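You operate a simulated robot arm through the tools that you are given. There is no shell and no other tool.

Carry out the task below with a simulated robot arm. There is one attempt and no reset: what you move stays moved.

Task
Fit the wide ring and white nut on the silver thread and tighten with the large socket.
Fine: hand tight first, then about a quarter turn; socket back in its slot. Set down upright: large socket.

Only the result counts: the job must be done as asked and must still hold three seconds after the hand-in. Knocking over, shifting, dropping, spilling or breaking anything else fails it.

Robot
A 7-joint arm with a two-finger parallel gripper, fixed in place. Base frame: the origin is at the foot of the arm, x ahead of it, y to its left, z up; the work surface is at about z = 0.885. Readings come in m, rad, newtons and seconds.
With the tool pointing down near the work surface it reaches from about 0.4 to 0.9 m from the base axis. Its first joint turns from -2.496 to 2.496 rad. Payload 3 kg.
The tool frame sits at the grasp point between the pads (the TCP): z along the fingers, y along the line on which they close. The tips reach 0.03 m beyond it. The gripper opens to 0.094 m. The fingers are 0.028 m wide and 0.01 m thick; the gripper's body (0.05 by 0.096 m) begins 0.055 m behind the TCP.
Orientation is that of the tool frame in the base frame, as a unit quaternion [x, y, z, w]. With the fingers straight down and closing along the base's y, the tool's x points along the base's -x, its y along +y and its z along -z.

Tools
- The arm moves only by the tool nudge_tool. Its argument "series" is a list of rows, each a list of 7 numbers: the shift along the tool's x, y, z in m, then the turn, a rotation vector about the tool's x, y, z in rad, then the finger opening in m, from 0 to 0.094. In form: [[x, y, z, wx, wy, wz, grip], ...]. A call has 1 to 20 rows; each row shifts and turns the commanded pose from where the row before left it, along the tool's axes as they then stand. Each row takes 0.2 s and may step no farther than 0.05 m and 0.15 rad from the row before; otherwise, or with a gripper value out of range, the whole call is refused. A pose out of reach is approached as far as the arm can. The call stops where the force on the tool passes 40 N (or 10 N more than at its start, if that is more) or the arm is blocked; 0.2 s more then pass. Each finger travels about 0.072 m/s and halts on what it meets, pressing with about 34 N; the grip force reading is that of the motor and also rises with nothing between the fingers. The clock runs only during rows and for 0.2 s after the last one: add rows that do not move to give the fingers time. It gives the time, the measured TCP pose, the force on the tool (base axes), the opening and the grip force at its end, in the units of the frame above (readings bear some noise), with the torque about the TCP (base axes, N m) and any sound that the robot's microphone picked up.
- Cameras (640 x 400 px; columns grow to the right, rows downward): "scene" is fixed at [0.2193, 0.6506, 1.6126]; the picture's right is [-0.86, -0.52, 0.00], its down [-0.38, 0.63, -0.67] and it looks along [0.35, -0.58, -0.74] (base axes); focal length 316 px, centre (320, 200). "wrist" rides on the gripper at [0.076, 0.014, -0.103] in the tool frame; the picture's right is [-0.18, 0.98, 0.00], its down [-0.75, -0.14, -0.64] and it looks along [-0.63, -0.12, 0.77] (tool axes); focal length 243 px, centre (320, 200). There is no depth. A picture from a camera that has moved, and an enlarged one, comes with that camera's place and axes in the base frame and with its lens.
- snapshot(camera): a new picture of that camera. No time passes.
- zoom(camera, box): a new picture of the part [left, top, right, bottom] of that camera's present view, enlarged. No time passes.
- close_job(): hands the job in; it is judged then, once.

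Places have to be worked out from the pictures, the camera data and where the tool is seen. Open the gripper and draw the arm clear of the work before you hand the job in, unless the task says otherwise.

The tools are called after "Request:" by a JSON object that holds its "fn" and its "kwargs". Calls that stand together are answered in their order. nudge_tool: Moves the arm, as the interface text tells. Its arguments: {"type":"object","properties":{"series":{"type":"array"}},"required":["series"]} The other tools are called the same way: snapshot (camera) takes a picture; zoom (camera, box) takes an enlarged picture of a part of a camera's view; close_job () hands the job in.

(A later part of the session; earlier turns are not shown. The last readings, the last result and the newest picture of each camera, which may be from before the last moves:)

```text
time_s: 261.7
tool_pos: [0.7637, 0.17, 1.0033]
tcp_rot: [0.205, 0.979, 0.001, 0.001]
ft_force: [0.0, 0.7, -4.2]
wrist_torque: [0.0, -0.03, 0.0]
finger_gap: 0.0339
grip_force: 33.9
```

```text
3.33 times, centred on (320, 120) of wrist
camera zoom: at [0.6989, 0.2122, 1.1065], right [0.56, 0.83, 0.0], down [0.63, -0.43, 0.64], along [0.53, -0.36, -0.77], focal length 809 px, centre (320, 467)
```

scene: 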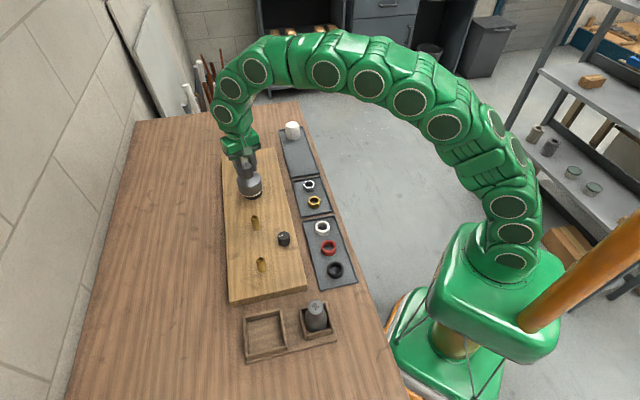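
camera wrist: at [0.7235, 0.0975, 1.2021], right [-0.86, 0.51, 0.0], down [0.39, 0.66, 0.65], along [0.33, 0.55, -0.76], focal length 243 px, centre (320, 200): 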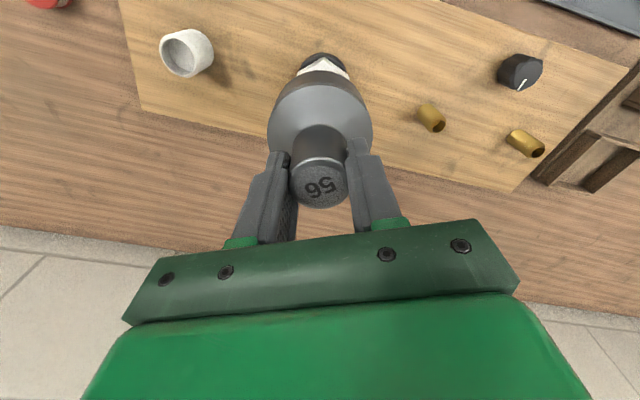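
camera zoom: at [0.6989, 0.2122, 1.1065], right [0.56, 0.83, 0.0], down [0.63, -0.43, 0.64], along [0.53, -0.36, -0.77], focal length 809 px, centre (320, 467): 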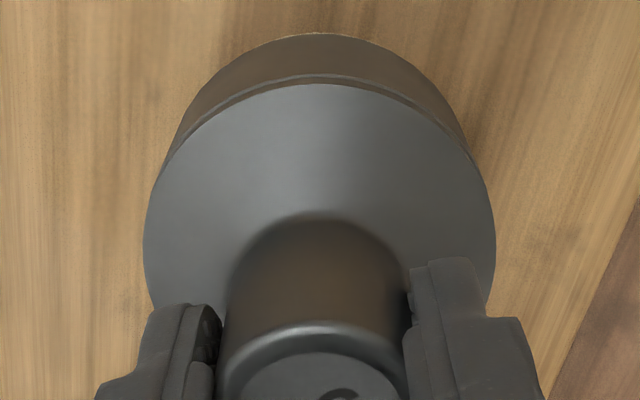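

The band looks like squeeze-out between nut and ring, so the tightening took effect at about 87° of nut turn. I stop here, back the socket off 3° within its play to unload the flats, and lift it straight off.

Request:
{"fn": "nudge_tool", "kwargs": {"series": [[0, 0, 0, 0, 0, -0.05, 0.02], [0, 0, 0, 0, 0, 0, 0.02], [0, 0, -0.003, 0, 0, 0, 0.02], [0, 0, -0.004, 0, 0, 0, 0.02], [0, 0, -0.005, 0, 0, 0, 0.02], [0, 0, 0, 0, 0, 0, 0.02]]}}

Request:
{"fn": "zoom", "kwargs": {"camera": "scene", "box": [238, 174, 262, 202]}}

Request:
{"fn": "nudge_tool", "kwargs": {"series": [[0, 0, -0.01, 0, 0, 0, 0.02], [0, 0, -0.02, 0, 0, 0, 0.02], [0, 0, -0.03, 0, 0, 0, 0.02], [0, 0, -0.03, 0, 0, 0, 0.02], [0, 0, 0, 0, 0, 0, 0.02]]}}

Request:
{"fn": "zoom", "kwargs": {"camera": "scene", "box": [238, 174, 262, 202]}}

```text
time_s: 263.1
tool_pos: [0.762, 0.1694, 1.0136]
tcp_rot: [0.179, 0.984, 0.002, 0.0]
ft_force: [1.6, -0.6, -3.7]
wrist_torque: [0.0, 0.02, 0.0]
finger_gap: 0.0336
grip_force: 34.2
```

```text
14.29 times, centred on (250, 188) of scene
camera zoom: at [0.2193, 0.6506, 1.6126], right [-0.86, -0.52, 0.0], down [-0.38, 0.63, -0.67], along [0.35, -0.58, -0.74], focal length 4517 px, centre (1320, 371)
```

zoom: 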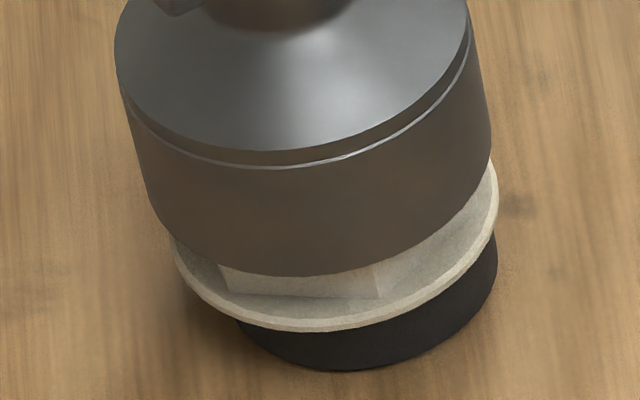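

```text
time_s: 264.3
tool_pos: [0.7634, 0.1695, 1.1034]
tcp_rot: [0.179, 0.984, 0.002, 0.001]
ft_force: [-0.1, 0.1, -3.3]
wrist_torque: [0.0, 0.04, -0.02]
finger_gap: 0.0335
grip_force: 33.5
```

```text
14.29 times, centred on (250, 188) of scene
camera zoom: at [0.2193, 0.6506, 1.6126], right [-0.86, -0.52, 0.0], down [-0.38, 0.63, -0.67], along [0.35, -0.58, -0.74], focal length 4517 px, centre (1320, 371)
```

zoom: 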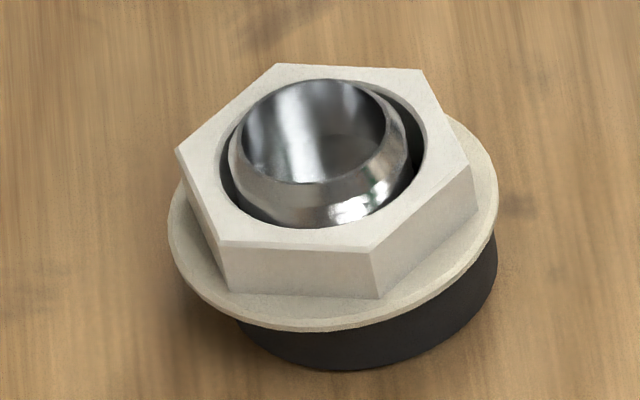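

The socket is off. The nut is tight on the ring with a flange-like bead at its base, and everything is level. Now I turn back to yaw 56.7° and carry the socket back above its slot.

Request:
{"fn": "nudge_tool", "kwargs": {"series": [[0, 0, 0, 0, 0, -0.1499, 0.02], [0, 0, 0, 0, 0, -0.1499, 0.02], [0, 0, 0, 0, 0, -0.1499, 0.02], [0, 0, 0, 0, 0, -0.1499, 0.02], [0, 0, 0, 0, 0, -0.1499, 0.02], [0, 0, 0, 0, 0, -0.1499, 0.02], [0, 0, 0, 0, 0, -0.1499, 0.02], [0, 0, 0, 0, 0, -0.1499, 0.02], [0, 0, 0, 0, 0, -0.1499, 0.02], [0, 0, 0, 0, 0, 0, 0.02]]}}

Request:
{"fn": "nudge_tool", "kwargs": {"series": [[-0.00884, 0.03596, 0, 0, 0, 0, 0.02], [-0.00884, 0.03596, 0, 0, 0, 0, 0.02], [-0.00884, 0.03596, 0, 0, 0, 0, 0.02], [-0.00884, 0.03596, 0, 0, 0, 0, 0.02], [-0.00884, 0.03596, 0, 0, 0, 0, 0.02], [-0.00884, 0.03596, 0, 0, 0, 0, 0.02], [-0.00884, 0.03596, 0, 0, 0, 0, 0.02], [-0.00884, 0.03596, 0, 0, 0, 0, 0.02], [-0.00884, 0.03596, 0, 0, 0, 0, 0.02], [-0.00884, 0.03596, 0, 0, 0, 0, 0.02], [-0.00884, 0.03596, 0, 0, 0, 0, 0.02], [-0.00884, 0.03596, 0, 0, 0, 0, 0.02], [0, 0, 0, 0, 0, 0, 0.02], [0, 0, 0, 0, 0, 0, 0.02]]}}

Request:
{"fn": "zoom", "kwargs": {"camera": "wrist", "box": [220, 40, 420, 200]}}

Request:
{"fn": "zoom", "kwargs": {"camera": "scene", "box": [225, 270, 305, 365]}}

```text
time_s: 266.5
tool_pos: [0.7637, 0.1699, 1.1052]
tcp_rot: [-0.475, 0.88, 0.001, 0.002]
ft_force: [-0.3, 0.6, -2.9]
wrist_torque: [0.01, -0.01, 0.0]
finger_gap: 0.0336
grip_force: 34.0
```

```text
time_s: 269.5
tool_pos: [0.4595, 0.4964, 1.1071]
tcp_rot: [-0.474, 0.881, 0.001, 0.001]
ft_force: [-0.6, 0.8, -3.5]
wrist_torque: [-0.02, -0.02, -0.02]
finger_gap: 0.0338
grip_force: 33.6
```

```text
2.50 times, centred on (320, 120) of wrist
camera zoom: at [0.4048, 0.4397, 1.2097], right [-0.72, 0.7, 0.0], down [0.53, 0.55, 0.64], along [0.45, 0.46, -0.76], focal length 606 px, centre (320, 400)
```

zoom: 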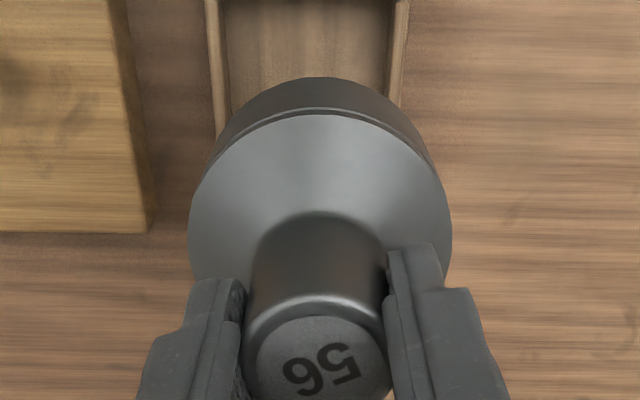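

```text
4.21 times, centred on (265, 318) of scene
camera zoom: at [0.2193, 0.6506, 1.6126], right [-0.86, -0.52, 0.0], down [-0.38, 0.63, -0.67], along [0.35, -0.58, -0.74], focal length 1331 px, centre (552, -295)
```

zoom: 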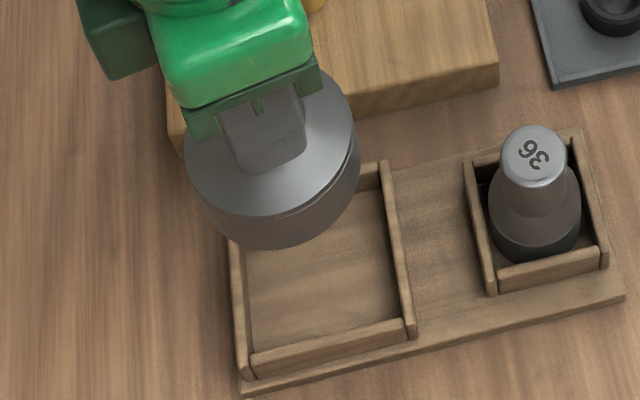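

The socket is above the slot. I lower it to just above the slot walls and check alignment from both cameras.

Request:
{"fn": "nudge_tool", "kwargs": {"series": [[0, -0.001, 0.02, 0, 0, 0, 0.02], [0, 0, 0.02, 0, 0, 0, 0.02], [0, 0, 0.02, 0, 0, 0, 0.02], [0, 0, 0.02, 0, 0, 0, 0.02], [0, 0, 0.01, 0, 0, 0, 0.02], [0, 0, 0, 0, 0, 0, 0.02], [0, 0, 0, 0, 0, 0, 0.02]]}}

Request:
{"fn": "zoom", "kwargs": {"camera": "wrist", "box": [220, 0, 420, 160]}}

Request:
{"fn": "zoom", "kwargs": {"camera": "scene", "box": [225, 280, 305, 370]}}

```text
time_s: 271.1
tool_pos: [0.4612, 0.494, 1.0171]
tcp_rot: [-0.475, 0.88, 0.001, 0.002]
ft_force: [-0.7, 0.1, -3.0]
wrist_torque: [-0.01, 0.0, 0.03]
finger_gap: 0.0338
grip_force: 34.2
```

```text
2.50 times, centred on (320, 80) of wrist
camera zoom: at [0.4074, 0.4379, 1.1187], right [-0.72, 0.69, 0.0], down [0.53, 0.55, 0.64], along [0.45, 0.46, -0.76], focal length 606 px, centre (320, 500)
```

zoom: 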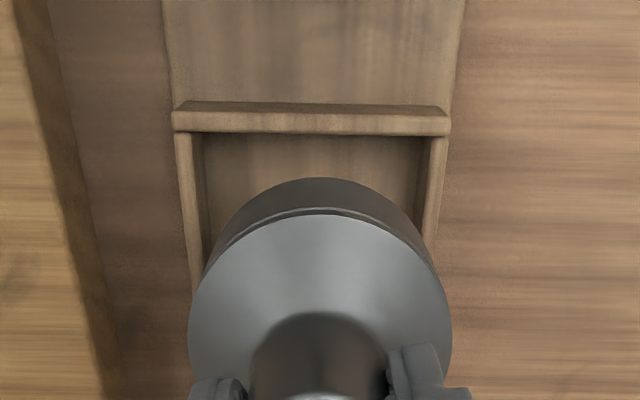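

```text
4.44 times, centred on (265, 325) of scene
camera zoom: at [0.2193, 0.6506, 1.6126], right [-0.86, -0.52, 0.0], down [-0.38, 0.63, -0.67], along [0.35, -0.58, -0.74], focal length 1405 px, centre (564, -356)
```

zoom: 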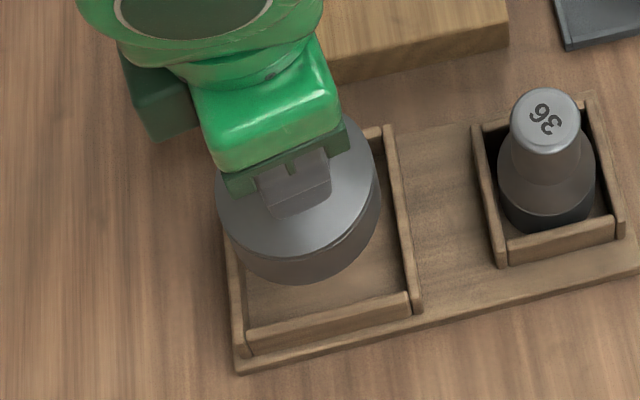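

The slot centre is about 2.5 mm to tool -y and 2 mm to tool +x of the socket axis, with slot clearance of about ±2.5 mm. I correct and lower until the mouth is just at the wall tops, then look again.

Request:
{"fn": "nudge_tool", "kwargs": {"series": [[0.002, -0.0025, 0, 0, 0, 0, 0.02], [0, 0, 0.012, 0, 0, 0, 0.02], [0, 0, 0.012, 0, 0, 0, 0.02], [0, 0, 0, 0, 0, 0, 0.02], [0, 0, 0, 0, 0, 0, 0.02]]}}

Request:
{"fn": "zoom", "kwargs": {"camera": "wrist", "box": [220, 0, 420, 160]}}

Request:
{"fn": "zoom", "kwargs": {"camera": "scene", "box": [235, 295, 300, 365]}}

```text
time_s: 272.3
tool_pos: [0.4617, 0.4942, 0.9921]
tcp_rot: [-0.475, 0.88, 0.001, 0.001]
ft_force: [-0.2, 0.0, -3.9]
wrist_torque: [0.02, -0.01, -0.01]
finger_gap: 0.0336
grip_force: 34.4
```

```text
2.50 times, centred on (320, 80) of wrist
camera zoom: at [0.4077, 0.4369, 1.0952], right [-0.72, 0.7, 0.0], down [0.53, 0.55, 0.65], along [0.45, 0.46, -0.76], focal length 606 px, centre (320, 500)
```

zoom: 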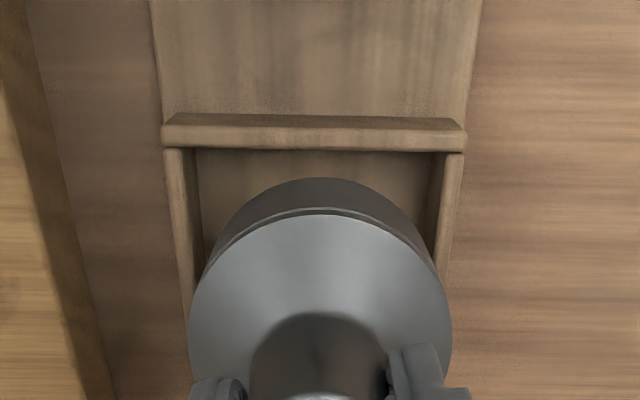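

```text
5.71 times, centred on (268, 330) of scene
camera zoom: at [0.2193, 0.6506, 1.6126], right [-0.86, -0.52, 0.0], down [-0.38, 0.63, -0.67], along [0.35, -0.58, -0.74], focal length 1807 px, centre (620, -543)
```

zoom: 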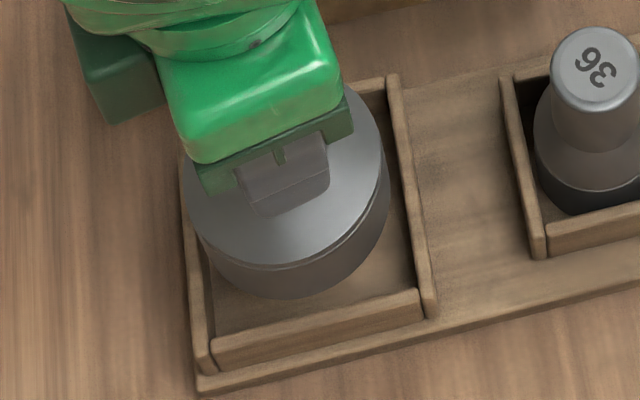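

Both views put the socket within about 1.5 mm of the slot centre, with nearly 5 mm clearance per side. I lower it into the slot in steps until it touches the floor.

Request:
{"fn": "nudge_tool", "kwargs": {"series": [[0.0008, -0.0005, 0, 0, 0, 0, 0.02], [0, 0, 0.005, 0, 0, 0, 0.02], [0, 0, 0.005, 0, 0, 0, 0.02], [0, 0, 0.005, 0, 0, 0, 0.02], [0, 0, 0.005, 0, 0, 0, 0.02], [0, 0, 0.005, 0, 0, 0, 0.02], [0, 0, 0, 0, 0, 0, 0.02]]}}

Request:
{"fn": "zoom", "kwargs": {"camera": "wrist", "box": [220, 0, 420, 160]}}

Request:
{"fn": "zoom", "kwargs": {"camera": "scene", "box": [235, 295, 300, 365]}}

```text
time_s: 273.9
tool_pos: [0.4627, 0.4914, 0.9689]
tcp_rot: [-0.474, 0.881, 0.002, 0.003]
ft_force: [8.1, 11.8, 26.4]
wrist_torque: [0.26, 0.4, -0.2]
finger_gap: 0.0338
grip_force: 33.5
```

```text
2.50 times, centred on (320, 80) of wrist
camera zoom: at [0.408, 0.435, 1.0709], right [-0.72, 0.69, 0.0], down [0.53, 0.55, 0.65], along [0.45, 0.47, -0.76], focal length 606 px, centre (320, 500)
```

zoom: 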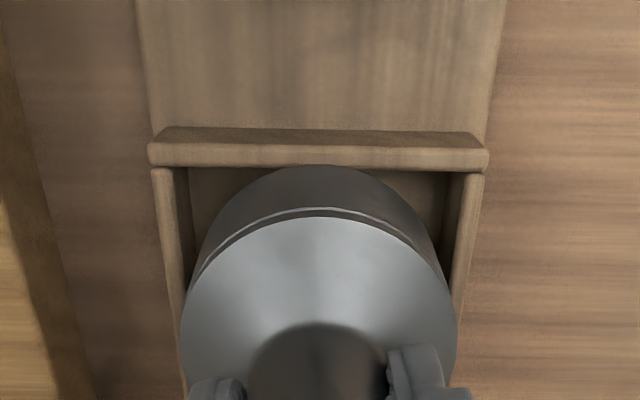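

```text
5.71 times, centred on (268, 330) of scene
camera zoom: at [0.2193, 0.6506, 1.6126], right [-0.86, -0.52, 0.0], down [-0.38, 0.63, -0.67], along [0.35, -0.58, -0.74], focal length 1807 px, centre (620, -543)
```

zoom: 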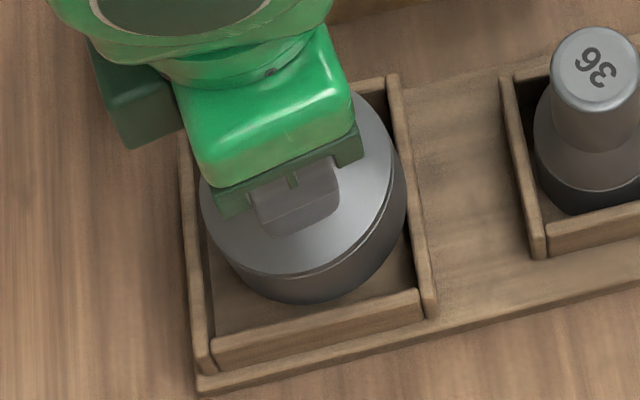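

The socket's near rim touched the back wall (force pushing it forward), so it must move forward. The holder has not shifted. I raise it, move 3.5 mm toward tool -x and check again.

Request:
{"fn": "nudge_tool", "kwargs": {"series": [[0, 0, -0.005, 0, 0, 0, 0.02], [0, 0, -0.005, 0, 0, 0, 0.02], [0, 0, -0.005, 0, 0, 0, 0.02], [-0.0035, 0, 0, 0, 0, 0, 0.02], [0, 0, 0, 0, 0, 0, 0.02], [0, 0, 0, 0, 0, 0, 0.02]]}}

Request:
{"fn": "zoom", "kwargs": {"camera": "wrist", "box": [220, 0, 420, 160]}}

Request:
{"fn": "zoom", "kwargs": {"camera": "scene", "box": [240, 300, 290, 355]}}

Request:
{"fn": "zoom", "kwargs": {"camera": "wrist", "box": [285, 150, 350, 215]}}

```text
time_s: 275.3
tool_pos: [0.4636, 0.4947, 0.9838]
tcp_rot: [-0.473, 0.881, 0.001, 0.001]
ft_force: [0.1, -0.3, -3.5]
wrist_torque: [0.01, -0.01, 0.0]
finger_gap: 0.0334
grip_force: 33.6
```

```text
2.50 times, centred on (320, 80) of wrist
camera zoom: at [0.41, 0.4381, 1.0857], right [-0.72, 0.7, 0.0], down [0.53, 0.55, 0.64], along [0.45, 0.46, -0.76], focal length 606 px, centre (320, 500)
```

zoom: 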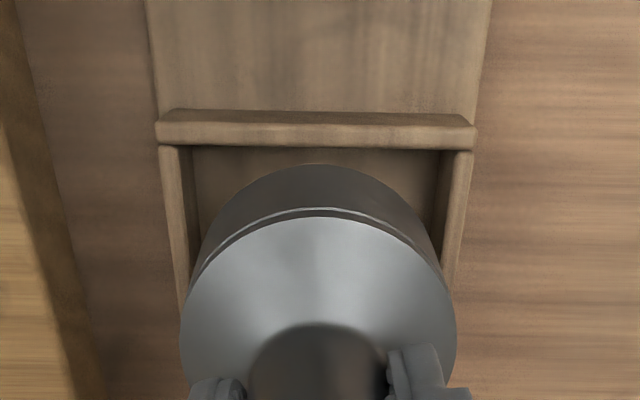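

```text
7.27 times, centred on (265, 328) of scene
camera zoom: at [0.2193, 0.6506, 1.6126], right [-0.86, -0.52, 0.0], down [-0.38, 0.63, -0.67], along [0.35, -0.58, -0.74], focal length 2299 px, centre (720, -727)
```

zoom: 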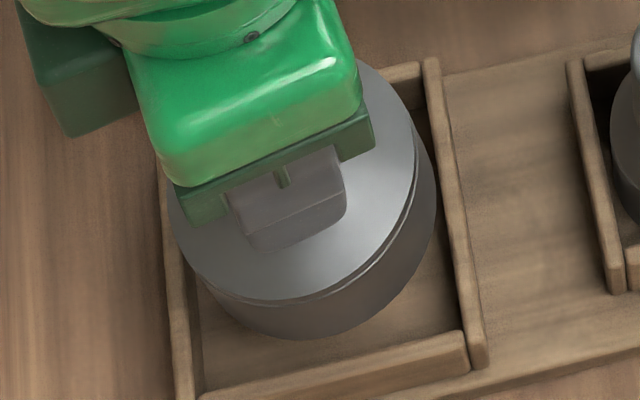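

```text
6.15 times, centred on (318, 182) of wrist
camera zoom: at [0.41, 0.4381, 1.0857], right [-0.72, 0.7, 0.0], down [0.53, 0.55, 0.64], along [0.45, 0.46, -0.76], focal length 1493 px, centre (335, 308)
```

zoom: 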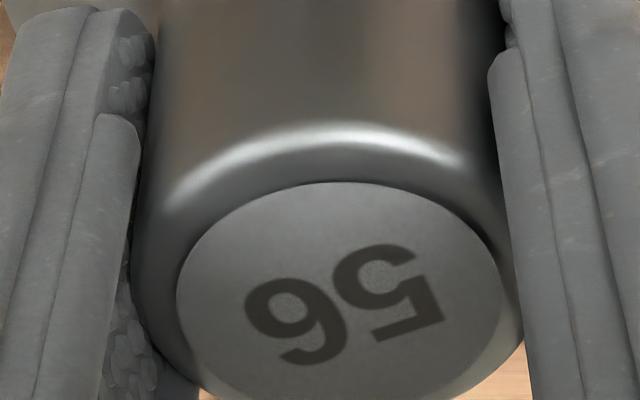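

The socket slid up about 13 mm in the grip but stayed upright. Both views say it needs about 2.7 mm more forward (tool -x) to be centred in the slot. I shift, then lower slowly with force checks.

Request:
{"fn": "nudge_tool", "kwargs": {"series": [[-0.0027, 0, 0, 0, 0, 0, 0.02], [0, 0, 0.004, 0, 0, 0, 0.02], [0, 0, 0.004, 0, 0, 0, 0.02], [0, 0, 0.002, 0, 0, 0, 0.02], [0, 0, 0, 0, 0, 0, 0.02]]}}

Request:
{"fn": "zoom", "kwargs": {"camera": "wrist", "box": [220, 0, 420, 160]}}

Request:
{"fn": "zoom", "kwargs": {"camera": "scene", "box": [240, 300, 290, 355]}}

```text
time_s: 276.5
tool_pos: [0.4663, 0.4963, 0.9711]
tcp_rot: [-0.474, 0.881, 0.001, 0.001]
ft_force: [-0.2, 0.9, -3.3]
wrist_torque: [0.03, 0.0, -0.01]
finger_gap: 0.0335
grip_force: 33.6
```

```text
2.50 times, centred on (320, 80) of wrist
camera zoom: at [0.4112, 0.4396, 1.0745], right [-0.72, 0.69, 0.0], down [0.53, 0.55, 0.65], along [0.45, 0.46, -0.76], focal length 606 px, centre (320, 500)
```

zoom: 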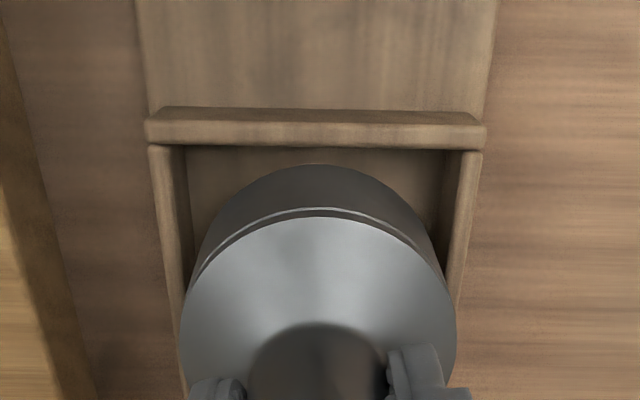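

```text
7.27 times, centred on (265, 328) of scene
camera zoom: at [0.2193, 0.6506, 1.6126], right [-0.86, -0.52, 0.0], down [-0.38, 0.63, -0.67], along [0.35, -0.58, -0.74], focal length 2299 px, centre (720, -727)
```

zoom: 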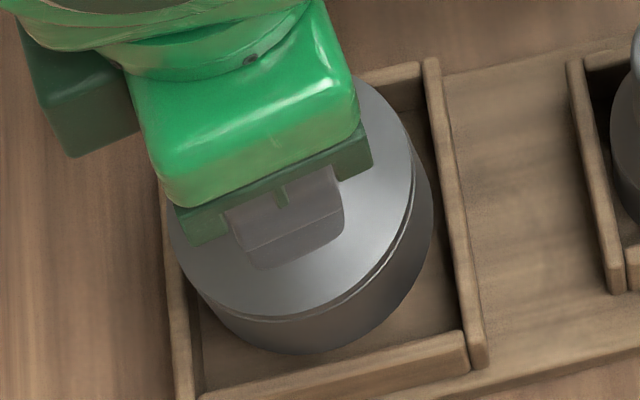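

The rim is now centred, with 3-6 mm gaps on all sides at wall-top height. I lower it into the slot.

Request:
{"fn": "nudge_tool", "kwargs": {"series": [[0, 0, 0.003, 0, 0, 0, 0.02], [0, 0, 0.003, 0, 0, 0, 0.02], [0, 0, 0.003, 0, 0, 0, 0.02], [0, 0, 0.003, 0, 0, 0, 0.02], [0, 0, 0, 0, 0, 0, 0.02]]}}

Request:
{"fn": "nudge_tool", "kwargs": {"series": [[0, 0, 0.003, 0, 0, 0, 0.02], [0, 0, 0.003, 0, 0, 0, 0.02], [0, 0, 0.003, 0, 0, 0, 0.02], [0, 0, 0, 0, 0, 0, 0.02]]}}

Request:
{"fn": "zoom", "kwargs": {"camera": "scene", "box": [240, 300, 290, 355]}}

Request:
{"fn": "zoom", "kwargs": {"camera": "wrist", "box": [220, 0, 420, 160]}}

```text
time_s: 277.7
tool_pos: [0.4664, 0.4954, 0.9602]
tcp_rot: [-0.474, 0.88, 0.002, 0.004]
ft_force: [-6.0, 4.0, 26.7]
wrist_torque: [0.33, 0.3, -0.25]
finger_gap: 0.0339
grip_force: 34.1
```

```text
time_s: 278.7
tool_pos: [0.466, 0.4954, 0.9492]
tcp_rot: [-0.474, 0.881, -0.001, 0.001]
ft_force: [4.4, -9.9, 3.0]
wrist_torque: [-0.49, -0.39, -0.1]
finger_gap: 0.0337
grip_force: 33.9
```

```text
7.27 times, centred on (265, 328) of scene
camera zoom: at [0.2193, 0.6506, 1.6126], right [-0.86, -0.52, 0.0], down [-0.38, 0.63, -0.67], along [0.35, -0.58, -0.74], focal length 2299 px, centre (720, -727)
```

zoom: 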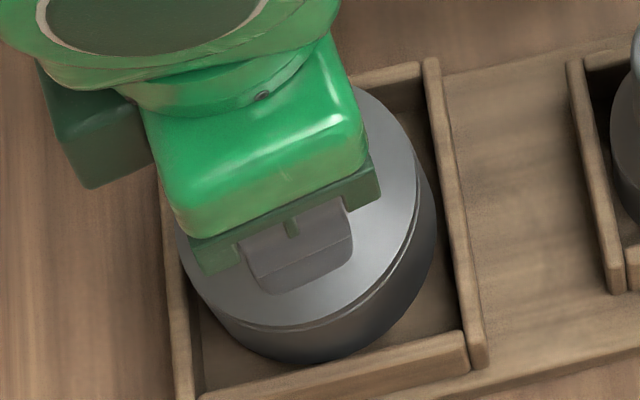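

```text
2.50 times, centred on (320, 80) of wrist
camera zoom: at [0.4118, 0.4396, 1.0528], right [-0.72, 0.7, 0.0], down [0.53, 0.55, 0.64], along [0.45, 0.46, -0.77], focal length 606 px, centre (320, 500)
```

zoom: 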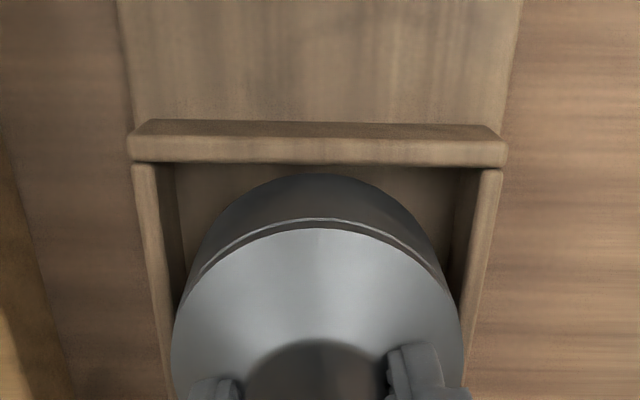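

There was contact again and a lateral force of about 10 N toward tool -y. I stop lowering and look at the grip and the socket's attitude before moving.

Request:
{"fn": "zoom", "kwargs": {"camera": "wrist", "box": [270, 130, 370, 240]}}

Request:
{"fn": "zoom", "kwargs": {"camera": "scene", "box": [245, 320, 280, 350]}}

```text
3.64 times, centred on (320, 185) of wrist
camera zoom: at [0.4118, 0.4396, 1.0528], right [-0.72, 0.7, 0.0], down [0.53, 0.55, 0.64], along [0.45, 0.46, -0.77], focal length 882 px, centre (320, 254)
```

zoom: 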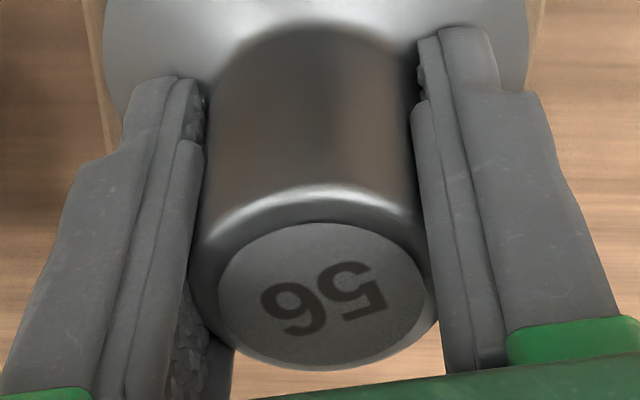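

```text
13.33 times, centred on (262, 335) of scene
camera zoom: at [0.2193, 0.6506, 1.6126], right [-0.86, -0.52, 0.0], down [-0.38, 0.63, -0.67], along [0.35, -0.58, -0.74], focal length 4216 px, centre (1087, -1600)
```

zoom: 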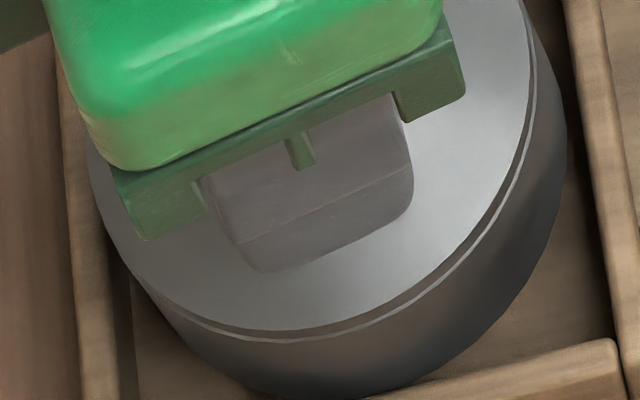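

The force says the wall on the tool +y side is pushing, so I ease the tool 1.5 mm toward -y to relax it and read again.

Request:
{"fn": "nudge_tool", "kwargs": {"series": [[0, -0.0008, 0, 0, 0, 0, 0.02], [0, -0.0007, 0, 0, 0, 0, 0.02], [0, 0, 0, 0, 0, 0, 0.02]]}}

Request:
{"fn": "zoom", "kwargs": {"camera": "scene", "box": [240, 310, 285, 355]}}

```text
time_s: 279.5
tool_pos: [0.4656, 0.496, 0.9496]
tcp_rot: [-0.474, 0.881, 0.001, 0.0]
ft_force: [-14.8, -12.8, -6.8]
wrist_torque: [-0.53, 0.41, -0.06]
finger_gap: 0.0335
grip_force: 34.1
```

```text
8.89 times, centred on (262, 332) of scene
camera zoom: at [0.2193, 0.6506, 1.6126], right [-0.86, -0.52, 0.0], down [-0.38, 0.63, -0.67], along [0.35, -0.58, -0.74], focal length 2810 px, centre (831, -978)
```

zoom: 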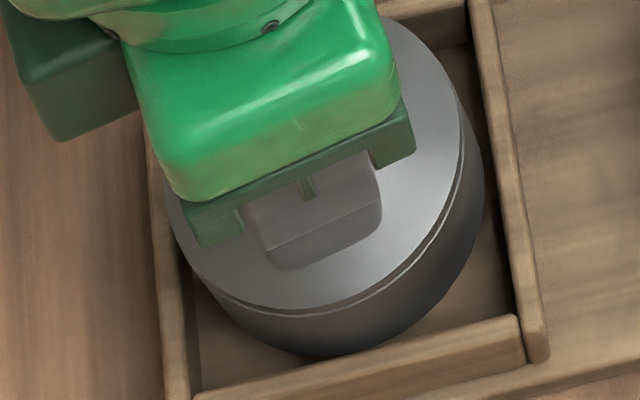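

The socket seems to be binding in the slot. Rather than force it, I lift it back out 30 mm and check whether it is still straight in the grip.

Request:
{"fn": "nudge_tool", "kwargs": {"series": [[0, 0.0008, -0.003, 0, 0, 0, 0.02], [0, 0, -0.005, 0, 0, 0, 0.02], [0, 0, -0.008, 0, 0, 0, 0.02], [0, 0, -0.01, 0, 0, 0, 0.02], [0, 0, -0.012, 0, 0, 0, 0.02], [0, 0, 0, 0, 0, 0, 0.02], [0, 0, 0, 0, 0, 0, 0.02]]}}

Request:
{"fn": "zoom", "kwargs": {"camera": "scene", "box": [232, 290, 292, 355]}}

Request:
{"fn": "zoom", "kwargs": {"camera": "wrist", "box": [220, 0, 420, 240]}}

```text
time_s: 281.1
tool_pos: [0.4674, 0.4962, 0.9897]
tcp_rot: [-0.474, 0.88, 0.0, 0.002]
ft_force: [0.0, 0.3, -3.4]
wrist_torque: [0.04, -0.02, 0.01]
finger_gap: 0.0334
grip_force: 33.9
```

```text
6.15 times, centred on (262, 322) of scene
camera zoom: at [0.2193, 0.6506, 1.6126], right [-0.86, -0.52, 0.0], down [-0.38, 0.63, -0.67], along [0.35, -0.58, -0.74], focal length 1946 px, centre (677, -554)
```

zoom: 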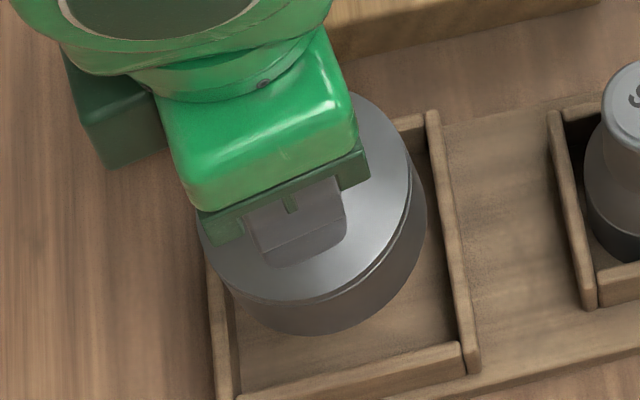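

```text
1.67 times, centred on (320, 120) of wrist
camera zoom: at [0.413, 0.4403, 1.0922], right [-0.72, 0.7, 0.0], down [0.53, 0.55, 0.65], along [0.45, 0.46, -0.76], focal length 404 px, centre (320, 333)
```

zoom: 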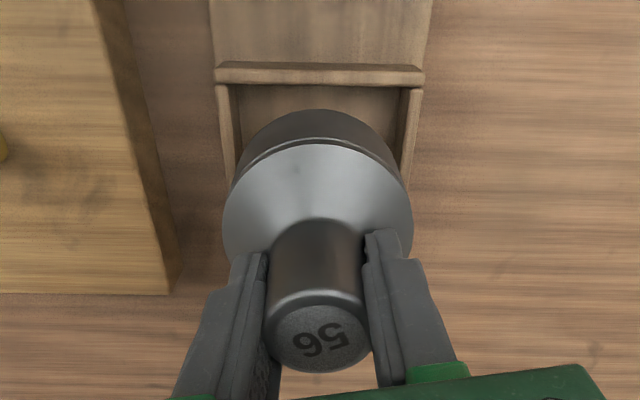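

I need to know whether the socket tilted or slid along the pads, so I zoom on the neck and the shoulder.

Request:
{"fn": "zoom", "kwargs": {"camera": "wrist", "box": [255, 90, 385, 240]}}

Request:
{"fn": "zoom", "kwargs": {"camera": "scene", "box": [245, 300, 285, 340]}}

```text
2.67 times, centred on (320, 165) of wrist
camera zoom: at [0.413, 0.4403, 1.0922], right [-0.72, 0.7, 0.0], down [0.53, 0.55, 0.65], along [0.45, 0.46, -0.76], focal length 647 px, centre (320, 293)
```

zoom: 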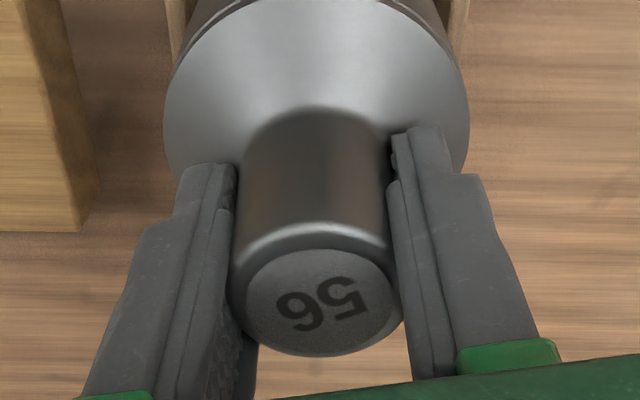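

```text
10.00 times, centred on (265, 320) of scene
camera zoom: at [0.2193, 0.6506, 1.6126], right [-0.86, -0.52, 0.0], down [-0.38, 0.63, -0.67], along [0.35, -0.58, -0.74], focal length 3162 px, centre (870, -1000)
```

zoom: 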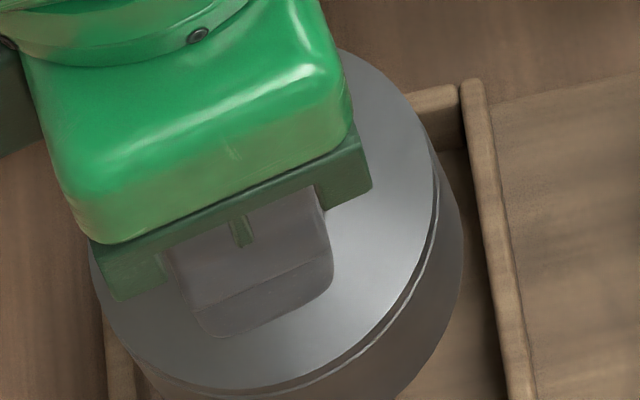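

The socket has tilted about 4° and ridden up in the grip after touching a wall. The safest fix is to set it upright on the bare table to the left of its holder, release and regrip it properly. I lift and move there.

Request:
{"fn": "nudge_tool", "kwargs": {"series": [[0, 0, -0.03, 0, 0, 0, 0.02], [0, 0, -0.03, 0, 0, 0, 0.02], [-0.0307, -0.015, 0, 0, 0, 0, 0.02], [-0.0307, -0.015, 0, 0, 0, 0, 0.02], [-0.0307, -0.015, 0, 0, 0, 0, 0.02], [-0.0307, -0.015, 0, 0, 0, 0, 0.02], [0, 0, 0, 0, 0, 0, 0.02], [0, 0, 0, 0, 0, 0, 0.02]]}}

Request:
{"fn": "snapshot", "kwargs": {"camera": "scene"}}

Request:
{"fn": "snapshot", "kwargs": {"camera": "wrist"}}

```text
time_s: 282.9
tool_pos: [0.5865, 0.5662, 1.0496]
tcp_rot: [-0.474, 0.88, 0.001, 0.002]
ft_force: [0.2, 0.5, -3.4]
wrist_torque: [0.05, 0.01, 0.02]
finger_gap: 0.0333
grip_force: 34.1
```

```text
taken
```

scene: 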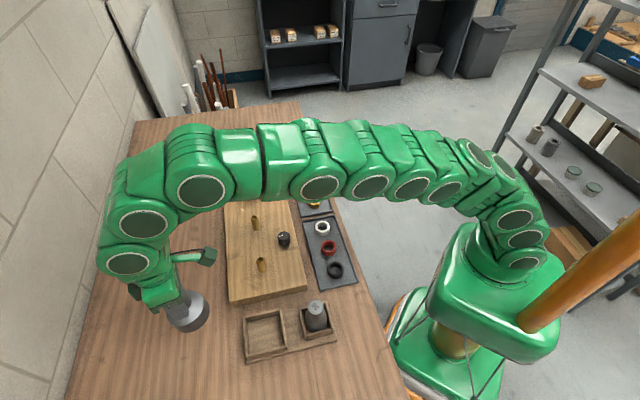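

```text
taken
camera wrist: at [0.5321, 0.5093, 1.1535], right [-0.72, 0.7, 0.0], down [0.53, 0.55, 0.64], along [0.45, 0.46, -0.76], focal length 243 px, centre (320, 200)
```

wrist: 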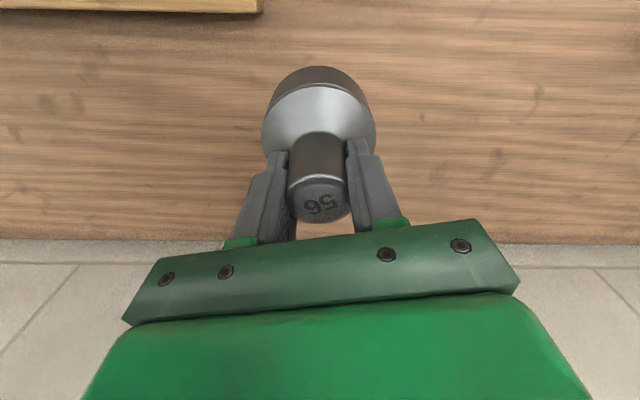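

The spot is clear. I zoom on the empty slot for its geometry, and lower the socket toward the table.

Request:
{"fn": "zoom", "kwargs": {"camera": "scene", "box": [230, 295, 305, 370]}}

Request:
{"fn": "nudge_tool", "kwargs": {"series": [[0, 0, 0.02, 0, 0, 0, 0.02], [0, 0, 0.02, 0, 0, 0, 0.02], [0, 0, 0.02, 0, 0, 0, 0.02], [0, 0, 0.02, 0, 0, 0, 0.02], [0, 0, 0.015, 0, 0, 0, 0.02], [0, 0, 0, 0, 0, 0, 0.02]]}}

Request:
{"fn": "zoom", "kwargs": {"camera": "scene", "box": [160, 290, 250, 370]}}

```text
5.33 times, centred on (268, 332) of scene
camera zoom: at [0.2193, 0.6506, 1.6126], right [-0.86, -0.52, 0.0], down [-0.38, 0.63, -0.67], along [0.35, -0.58, -0.74], focal length 1686 px, centre (600, -507)
```

zoom: 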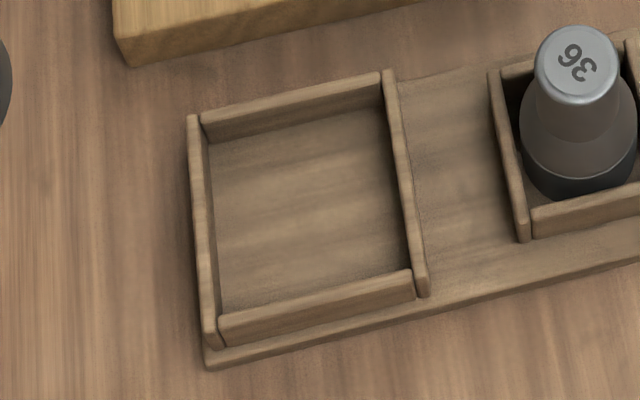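

```text
time_s: 284.3
tool_pos: [0.5845, 0.5646, 0.9565]
tcp_rot: [-0.475, 0.88, 0.002, 0.002]
ft_force: [0.6, -0.1, -3.4]
wrist_torque: [0.01, 0.01, -0.01]
finger_gap: 0.0337
grip_force: 34.5
```

```text
5.00 times, centred on (205, 330) of scene
camera zoom: at [0.2193, 0.6506, 1.6126], right [-0.86, -0.52, 0.0], down [-0.38, 0.63, -0.67], along [0.35, -0.58, -0.74], focal length 1581 px, centre (895, -450)
```

zoom: 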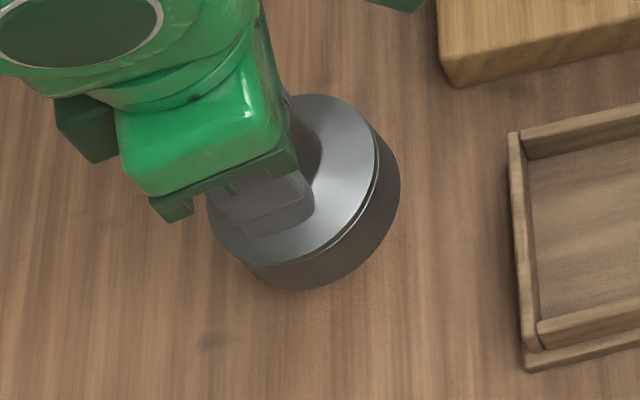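

The slot's inner size is about 77 mm across in the camera's left-right direction (tight, ±2 mm) and 83 mm in the other. Now I lower the socket the last bit onto the table until contact.

Request:
{"fn": "nudge_tool", "kwargs": {"series": [[0, 0, 0.003, 0, 0, 0, 0.02], [0, 0, 0.003, 0, 0, 0, 0.02], [0, 0, 0.003, 0, 0, 0, 0.02], [0, 0, 0.003, 0, 0, 0, 0.02], [0, 0, 0, 0, 0, 0, 0.02]]}}

Request:
{"fn": "nudge_tool", "kwargs": {"series": [[0, 0, 0.002, 0, 0, 0, 0.02], [0, 0, 0.002, 0, 0, 0, 0.02], [0, 0, 0.002, 0, 0, 0, 0.02], [0, 0, 0, 0, 0, 0, 0.02]]}}

Request:
{"fn": "zoom", "kwargs": {"camera": "scene", "box": [160, 290, 250, 370]}}

```text
time_s: 285.5
tool_pos: [0.5862, 0.5647, 0.9416]
tcp_rot: [-0.474, 0.881, 0.001, 0.002]
ft_force: [0.3, 0.8, -3.9]
wrist_torque: [0.05, -0.03, 0.0]
finger_gap: 0.0336
grip_force: 34.3
```

```text
time_s: 286.5
tool_pos: [0.5842, 0.565, 0.9368]
tcp_rot: [-0.474, 0.881, 0.001, 0.001]
ft_force: [-0.3, -0.6, -3.2]
wrist_torque: [0.02, -0.03, 0.01]
finger_gap: 0.0334
grip_force: 34.3
```

```text
5.00 times, centred on (205, 330) of scene
camera zoom: at [0.2193, 0.6506, 1.6126], right [-0.86, -0.52, 0.0], down [-0.38, 0.63, -0.67], along [0.35, -0.58, -0.74], focal length 1581 px, centre (895, -450)
```

zoom: 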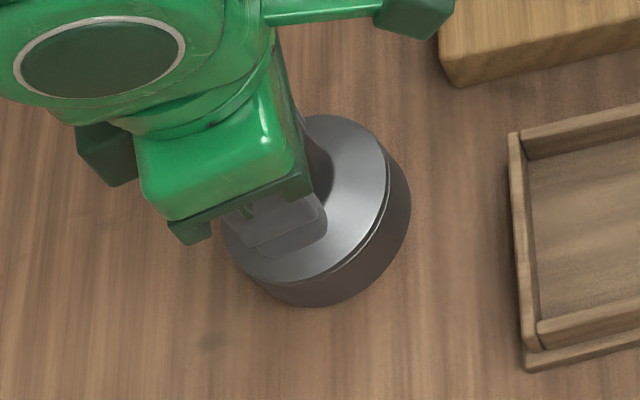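

Not touching yet (TCP 0.937). I continue in 2 mm steps.

Request:
{"fn": "nudge_tool", "kwargs": {"series": [[0, 0, 0.002, 0, 0, 0, 0.02], [0, 0, 0.002, 0, 0, 0, 0.02], [0, 0, 0, 0, 0, 0, 0.02]]}}

Request:
{"fn": "nudge_tool", "kwargs": {"series": [[0, 0, 0.0015, 0, 0, 0, 0.02], [0, 0, 0.0015, 0, 0, 0, 0.02], [0, 0, 0, 0, 0, 0, 0.02]]}}

Request:
{"fn": "nudge_tool", "kwargs": {"series": [[0, 0, 0.0015, 0, 0, 0, 0.02], [0, 0, 0.0015, 0, 0, 0, 0.02], [0, 0, 0, 0, 0, 0, 0.02]]}}

```text
time_s: 287.3
tool_pos: [0.5841, 0.5647, 0.9328]
tcp_rot: [-0.474, 0.88, 0.001, 0.001]
ft_force: [0.2, -0.8, -4.2]
wrist_torque: [0.02, -0.01, -0.01]
finger_gap: 0.0338
grip_force: 34.0
```

```text
time_s: 288.1
tool_pos: [0.5843, 0.5662, 0.9297]
tcp_rot: [-0.474, 0.881, 0.002, 0.002]
ft_force: [-0.3, -0.4, 2.3]
wrist_torque: [0.12, -0.09, -0.02]
finger_gap: 0.0337
grip_force: 34.5
```

```text
time_s: 288.9
tool_pos: [0.5837, 0.5662, 0.9276]
tcp_rot: [-0.473, 0.881, 0.0, 0.001]
ft_force: [-1.7, -6.4, 13.2]
wrist_torque: [-0.07, -0.41, -0.16]
finger_gap: 0.0339
grip_force: 33.8
```

The socket touched the table at TCP ≈0.930. I lower 1.5 mm more to let it level itself, then open the fingers slowly.

Request:
{"fn": "nudge_tool", "kwargs": {"series": [[0, 0, 0.001, 0, 0, 0, 0.02], [0, 0, 0.001, 0, 0, 0, 0.02], [0, 0, 0, 0, 0, 0, 0.02]]}}

Request:
{"fn": "nudge_tool", "kwargs": {"series": [[0, 0, 0, 0, 0, 0, 0.034], [0, 0, 0, 0, 0, 0, 0.037], [0, 0, 0, 0, 0, 0, 0.042], [0, 0, 0, 0, 0, 0, 0.05], [0, 0, 0, 0, 0, 0, 0.06], [0, 0, 0, 0, 0, 0, 0.065], [0, 0, 0, 0, 0, 0, 0.065]]}}

Request:
{"fn": "zoom", "kwargs": {"camera": "scene", "box": [160, 290, 250, 370]}}

Request:
{"fn": "zoom", "kwargs": {"camera": "wrist", "box": [220, 60, 420, 240]}}

```text
time_s: 289.7
tool_pos: [0.5834, 0.5664, 0.9263]
tcp_rot: [-0.474, 0.88, 0.001, 0.002]
ft_force: [-2.6, -9.9, 25.4]
wrist_torque: [-0.12, -0.66, -0.19]
finger_gap: 0.0337
grip_force: 34.0
```

```text
time_s: 291.3
tool_pos: [0.5841, 0.5653, 0.9254]
tcp_rot: [-0.474, 0.881, 0.001, 0.002]
ft_force: [-0.3, 1.1, -0.4]
wrist_torque: [0.02, -0.03, 0.02]
finger_gap: 0.0649
grip_force: 0.1
```

```text
5.00 times, centred on (205, 330) of scene
camera zoom: at [0.2193, 0.6506, 1.6126], right [-0.86, -0.52, 0.0], down [-0.38, 0.63, -0.67], along [0.35, -0.58, -0.74], focal length 1581 px, centre (895, -450)
```

zoom: 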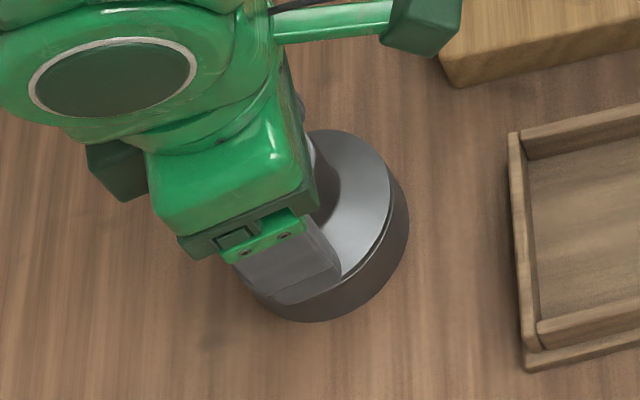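

```text
2.22 times, centred on (320, 150) of wrist
camera zoom: at [0.5296, 0.5099, 1.0275], right [-0.72, 0.7, 0.0], down [0.53, 0.55, 0.64], along [0.45, 0.46, -0.76], focal length 539 px, centre (320, 311)
```

zoom: 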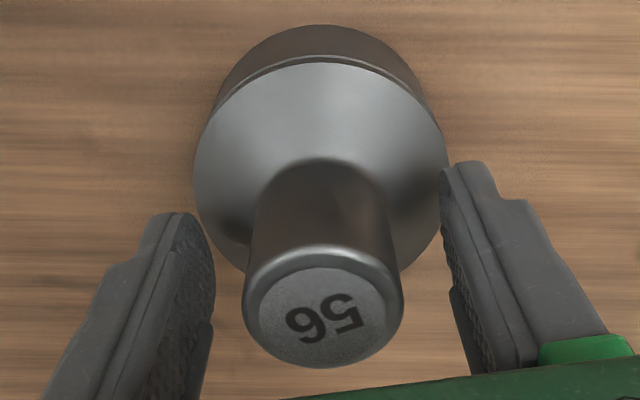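

The socket stands upright on the table with its neck top at z≈0.938. I raise the gripper 15.5 mm to hold it near the top as before, and regrip.

Request:
{"fn": "nudge_tool", "kwargs": {"series": [[0.001, 0.0003, -0.008, 0, 0, 0, 0.065], [0, 0, -0.0075, 0, 0, 0, 0.065], [0, 0, 0, 0, 0, 0, 0.065], [0, 0, 0, 0, 0, 0, 0.05], [0, 0, 0, 0, 0, 0, 0.035], [0, 0, 0, 0, 0, 0, 0.02], [0, 0, 0, 0, 0, 0, 0.02], [0, 0, -0.005, 0, 0, 0, 0.02], [0, 0, -0.015, 0, 0, 0, 0.02], [0, 0, -0.03, 0, 0, 0, 0.02], [0, 0, -0.03, 0, 0, 0, 0.02], [0, 0, 0, 0, 0, 0, 0.02], [0, 0, 0, 0, 0, 0, 0.02]]}}

Request:
{"fn": "zoom", "kwargs": {"camera": "wrist", "box": [220, 60, 420, 240]}}

Request:
{"fn": "zoom", "kwargs": {"camera": "scene", "box": [150, 270, 250, 370]}}

```text
time_s: 294.1
tool_pos: [0.5815, 0.5663, 1.0177]
tcp_rot: [-0.474, 0.88, 0.001, 0.002]
ft_force: [0.1, -0.7, -3.5]
wrist_torque: [0.06, -0.02, -0.03]
finger_gap: 0.0334
grip_force: 33.7
```

```text
2.22 times, centred on (320, 150) of wrist
camera zoom: at [0.5283, 0.5097, 1.1205], right [-0.72, 0.7, 0.0], down [0.53, 0.55, 0.65], along [0.45, 0.46, -0.76], focal length 539 px, centre (320, 311)
```

zoom: 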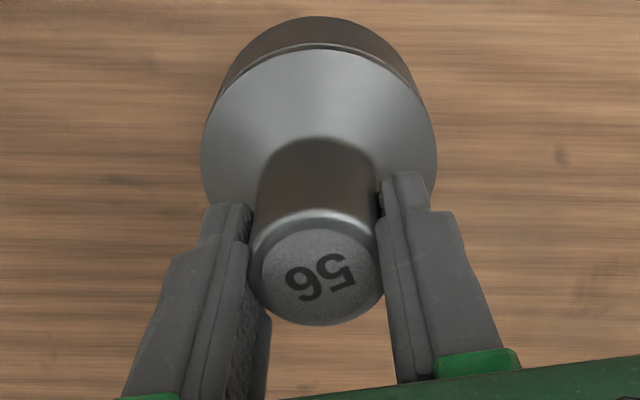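

```text
4.00 times, centred on (200, 320) of scene
camera zoom: at [0.2193, 0.6506, 1.6126], right [-0.86, -0.52, 0.0], down [-0.38, 0.63, -0.67], along [0.35, -0.58, -0.74], focal length 1265 px, centre (800, -280)
```

zoom: 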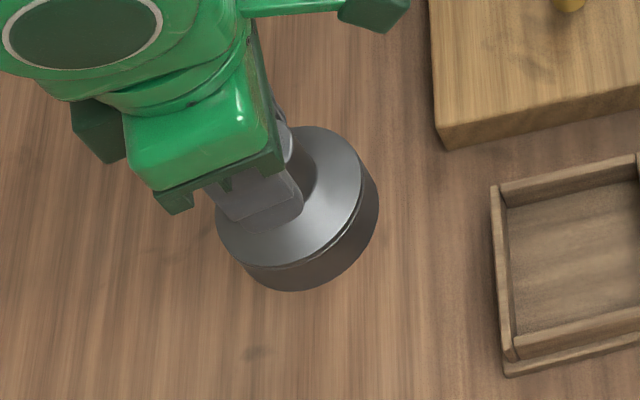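

The regrip is straight: neck, shoulder and rim all line up vertically. I lift a bit and move back above the slot, stopping with the rim about 1.5 cm above the walls for fine alignment.

Request:
{"fn": "nudge_tool", "kwargs": {"series": [[0, 0, -0.04, 0, 0, 0, 0.02], [0.03105, 0.01528, 0, 0, 0, 0, 0.02], [0.03105, 0.01528, 0, 0, 0, 0, 0.02], [0.03105, 0.01528, 0, 0, 0, 0, 0.02], [0.03105, 0.01528, 0, 0, 0, 0, 0.02], [0, 0, 0.02, 0, 0, 0, 0.02], [0, 0, 0.02, 0, 0, 0, 0.02], [0, 0, 0.02, 0, 0, 0, 0.02], [0, 0, 0, 0, 0, 0, 0.02], [0, 0, 0, 0, 0, 0, 0.02]]}}

Request:
{"fn": "zoom", "kwargs": {"camera": "scene", "box": [235, 295, 300, 365]}}

Request:
{"fn": "zoom", "kwargs": {"camera": "wrist", "box": [220, 0, 420, 200]}}

```text
time_s: 296.3
tool_pos: [0.4619, 0.4968, 0.9989]
tcp_rot: [-0.474, 0.881, 0.0, 0.002]
ft_force: [-0.3, 0.0, -4.0]
wrist_torque: [0.01, -0.01, 0.02]
finger_gap: 0.0334
grip_force: 34.6
```

```text
5.71 times, centred on (268, 330) of scene
camera zoom: at [0.2193, 0.6506, 1.6126], right [-0.86, -0.52, 0.0], down [-0.38, 0.63, -0.67], along [0.35, -0.58, -0.74], focal length 1807 px, centre (620, -543)
```

zoom: 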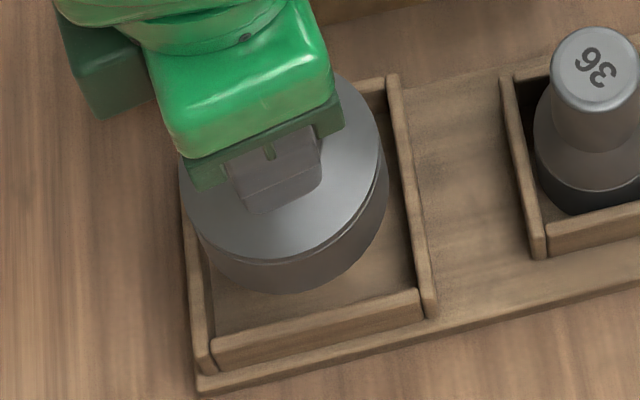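

```text
2.00 times, centred on (320, 100) of wrist
camera zoom: at [0.4088, 0.4388, 1.1021], right [-0.72, 0.69, 0.0], down [0.53, 0.55, 0.65], along [0.45, 0.46, -0.76], focal length 485 px, centre (320, 400)
```

zoom: 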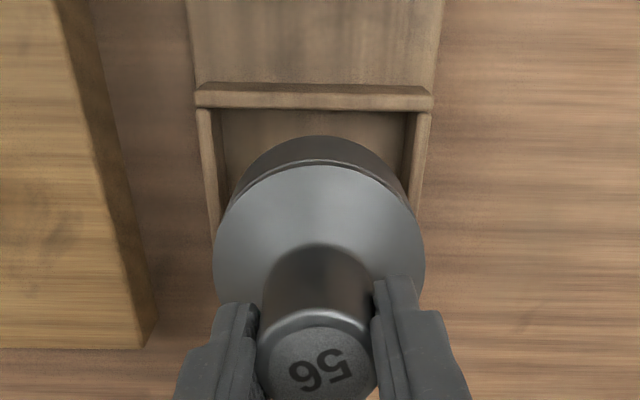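

Both cameras now agree: the socket is about 1 mm forward and 2.2 mm toward +y of the slot centre. I correct by tool (+0.0014, -0.002) and lower to just above the walls for a final check.

Request:
{"fn": "nudge_tool", "kwargs": {"series": [[0.0014, -0.002, 0, 0, 0, 0, 0.02], [0, 0, 0.01, 0, 0, 0, 0.02], [0, 0, 0.008, 0, 0, 0, 0.02], [0, 0, 0, 0, 0, 0, 0.02], [0, 0, 0, 0, 0, 0, 0.02]]}}

Request:
{"fn": "zoom", "kwargs": {"camera": "scene", "box": [235, 295, 300, 365]}}

Request:
{"fn": "zoom", "kwargs": {"camera": "wrist", "box": [220, 0, 420, 200]}}

```text
time_s: 297.5
tool_pos: [0.4641, 0.4932, 0.9843]
tcp_rot: [-0.474, 0.881, 0.001, 0.002]
ft_force: [0.4, 0.2, -3.4]
wrist_torque: [-0.01, 0.01, 0.02]
finger_gap: 0.0335
grip_force: 34.5
```

```text
5.71 times, centred on (268, 330) of scene
camera zoom: at [0.2193, 0.6506, 1.6126], right [-0.86, -0.52, 0.0], down [-0.38, 0.63, -0.67], along [0.35, -0.58, -0.74], focal length 1807 px, centre (620, -543)
```

zoom: 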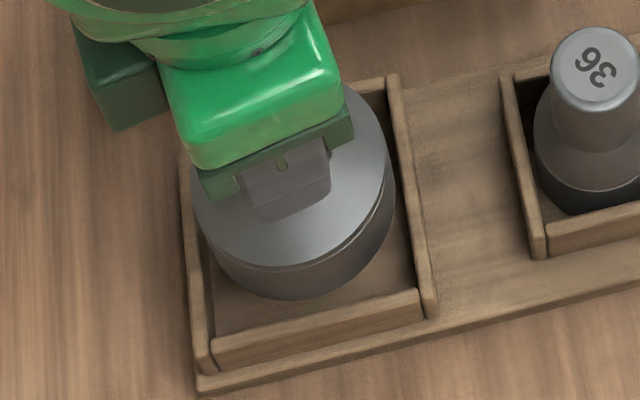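

```text
2.00 times, centred on (320, 100) of wrist
camera zoom: at [0.4097, 0.4359, 1.0855], right [-0.72, 0.7, 0.0], down [0.53, 0.55, 0.64], along [0.45, 0.46, -0.76], focal length 485 px, centre (320, 400)
```

zoom: 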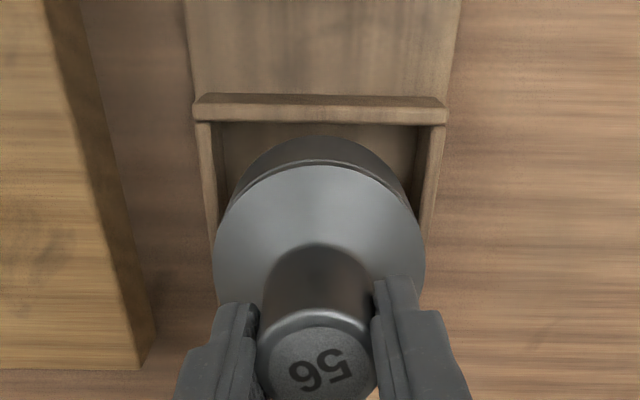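

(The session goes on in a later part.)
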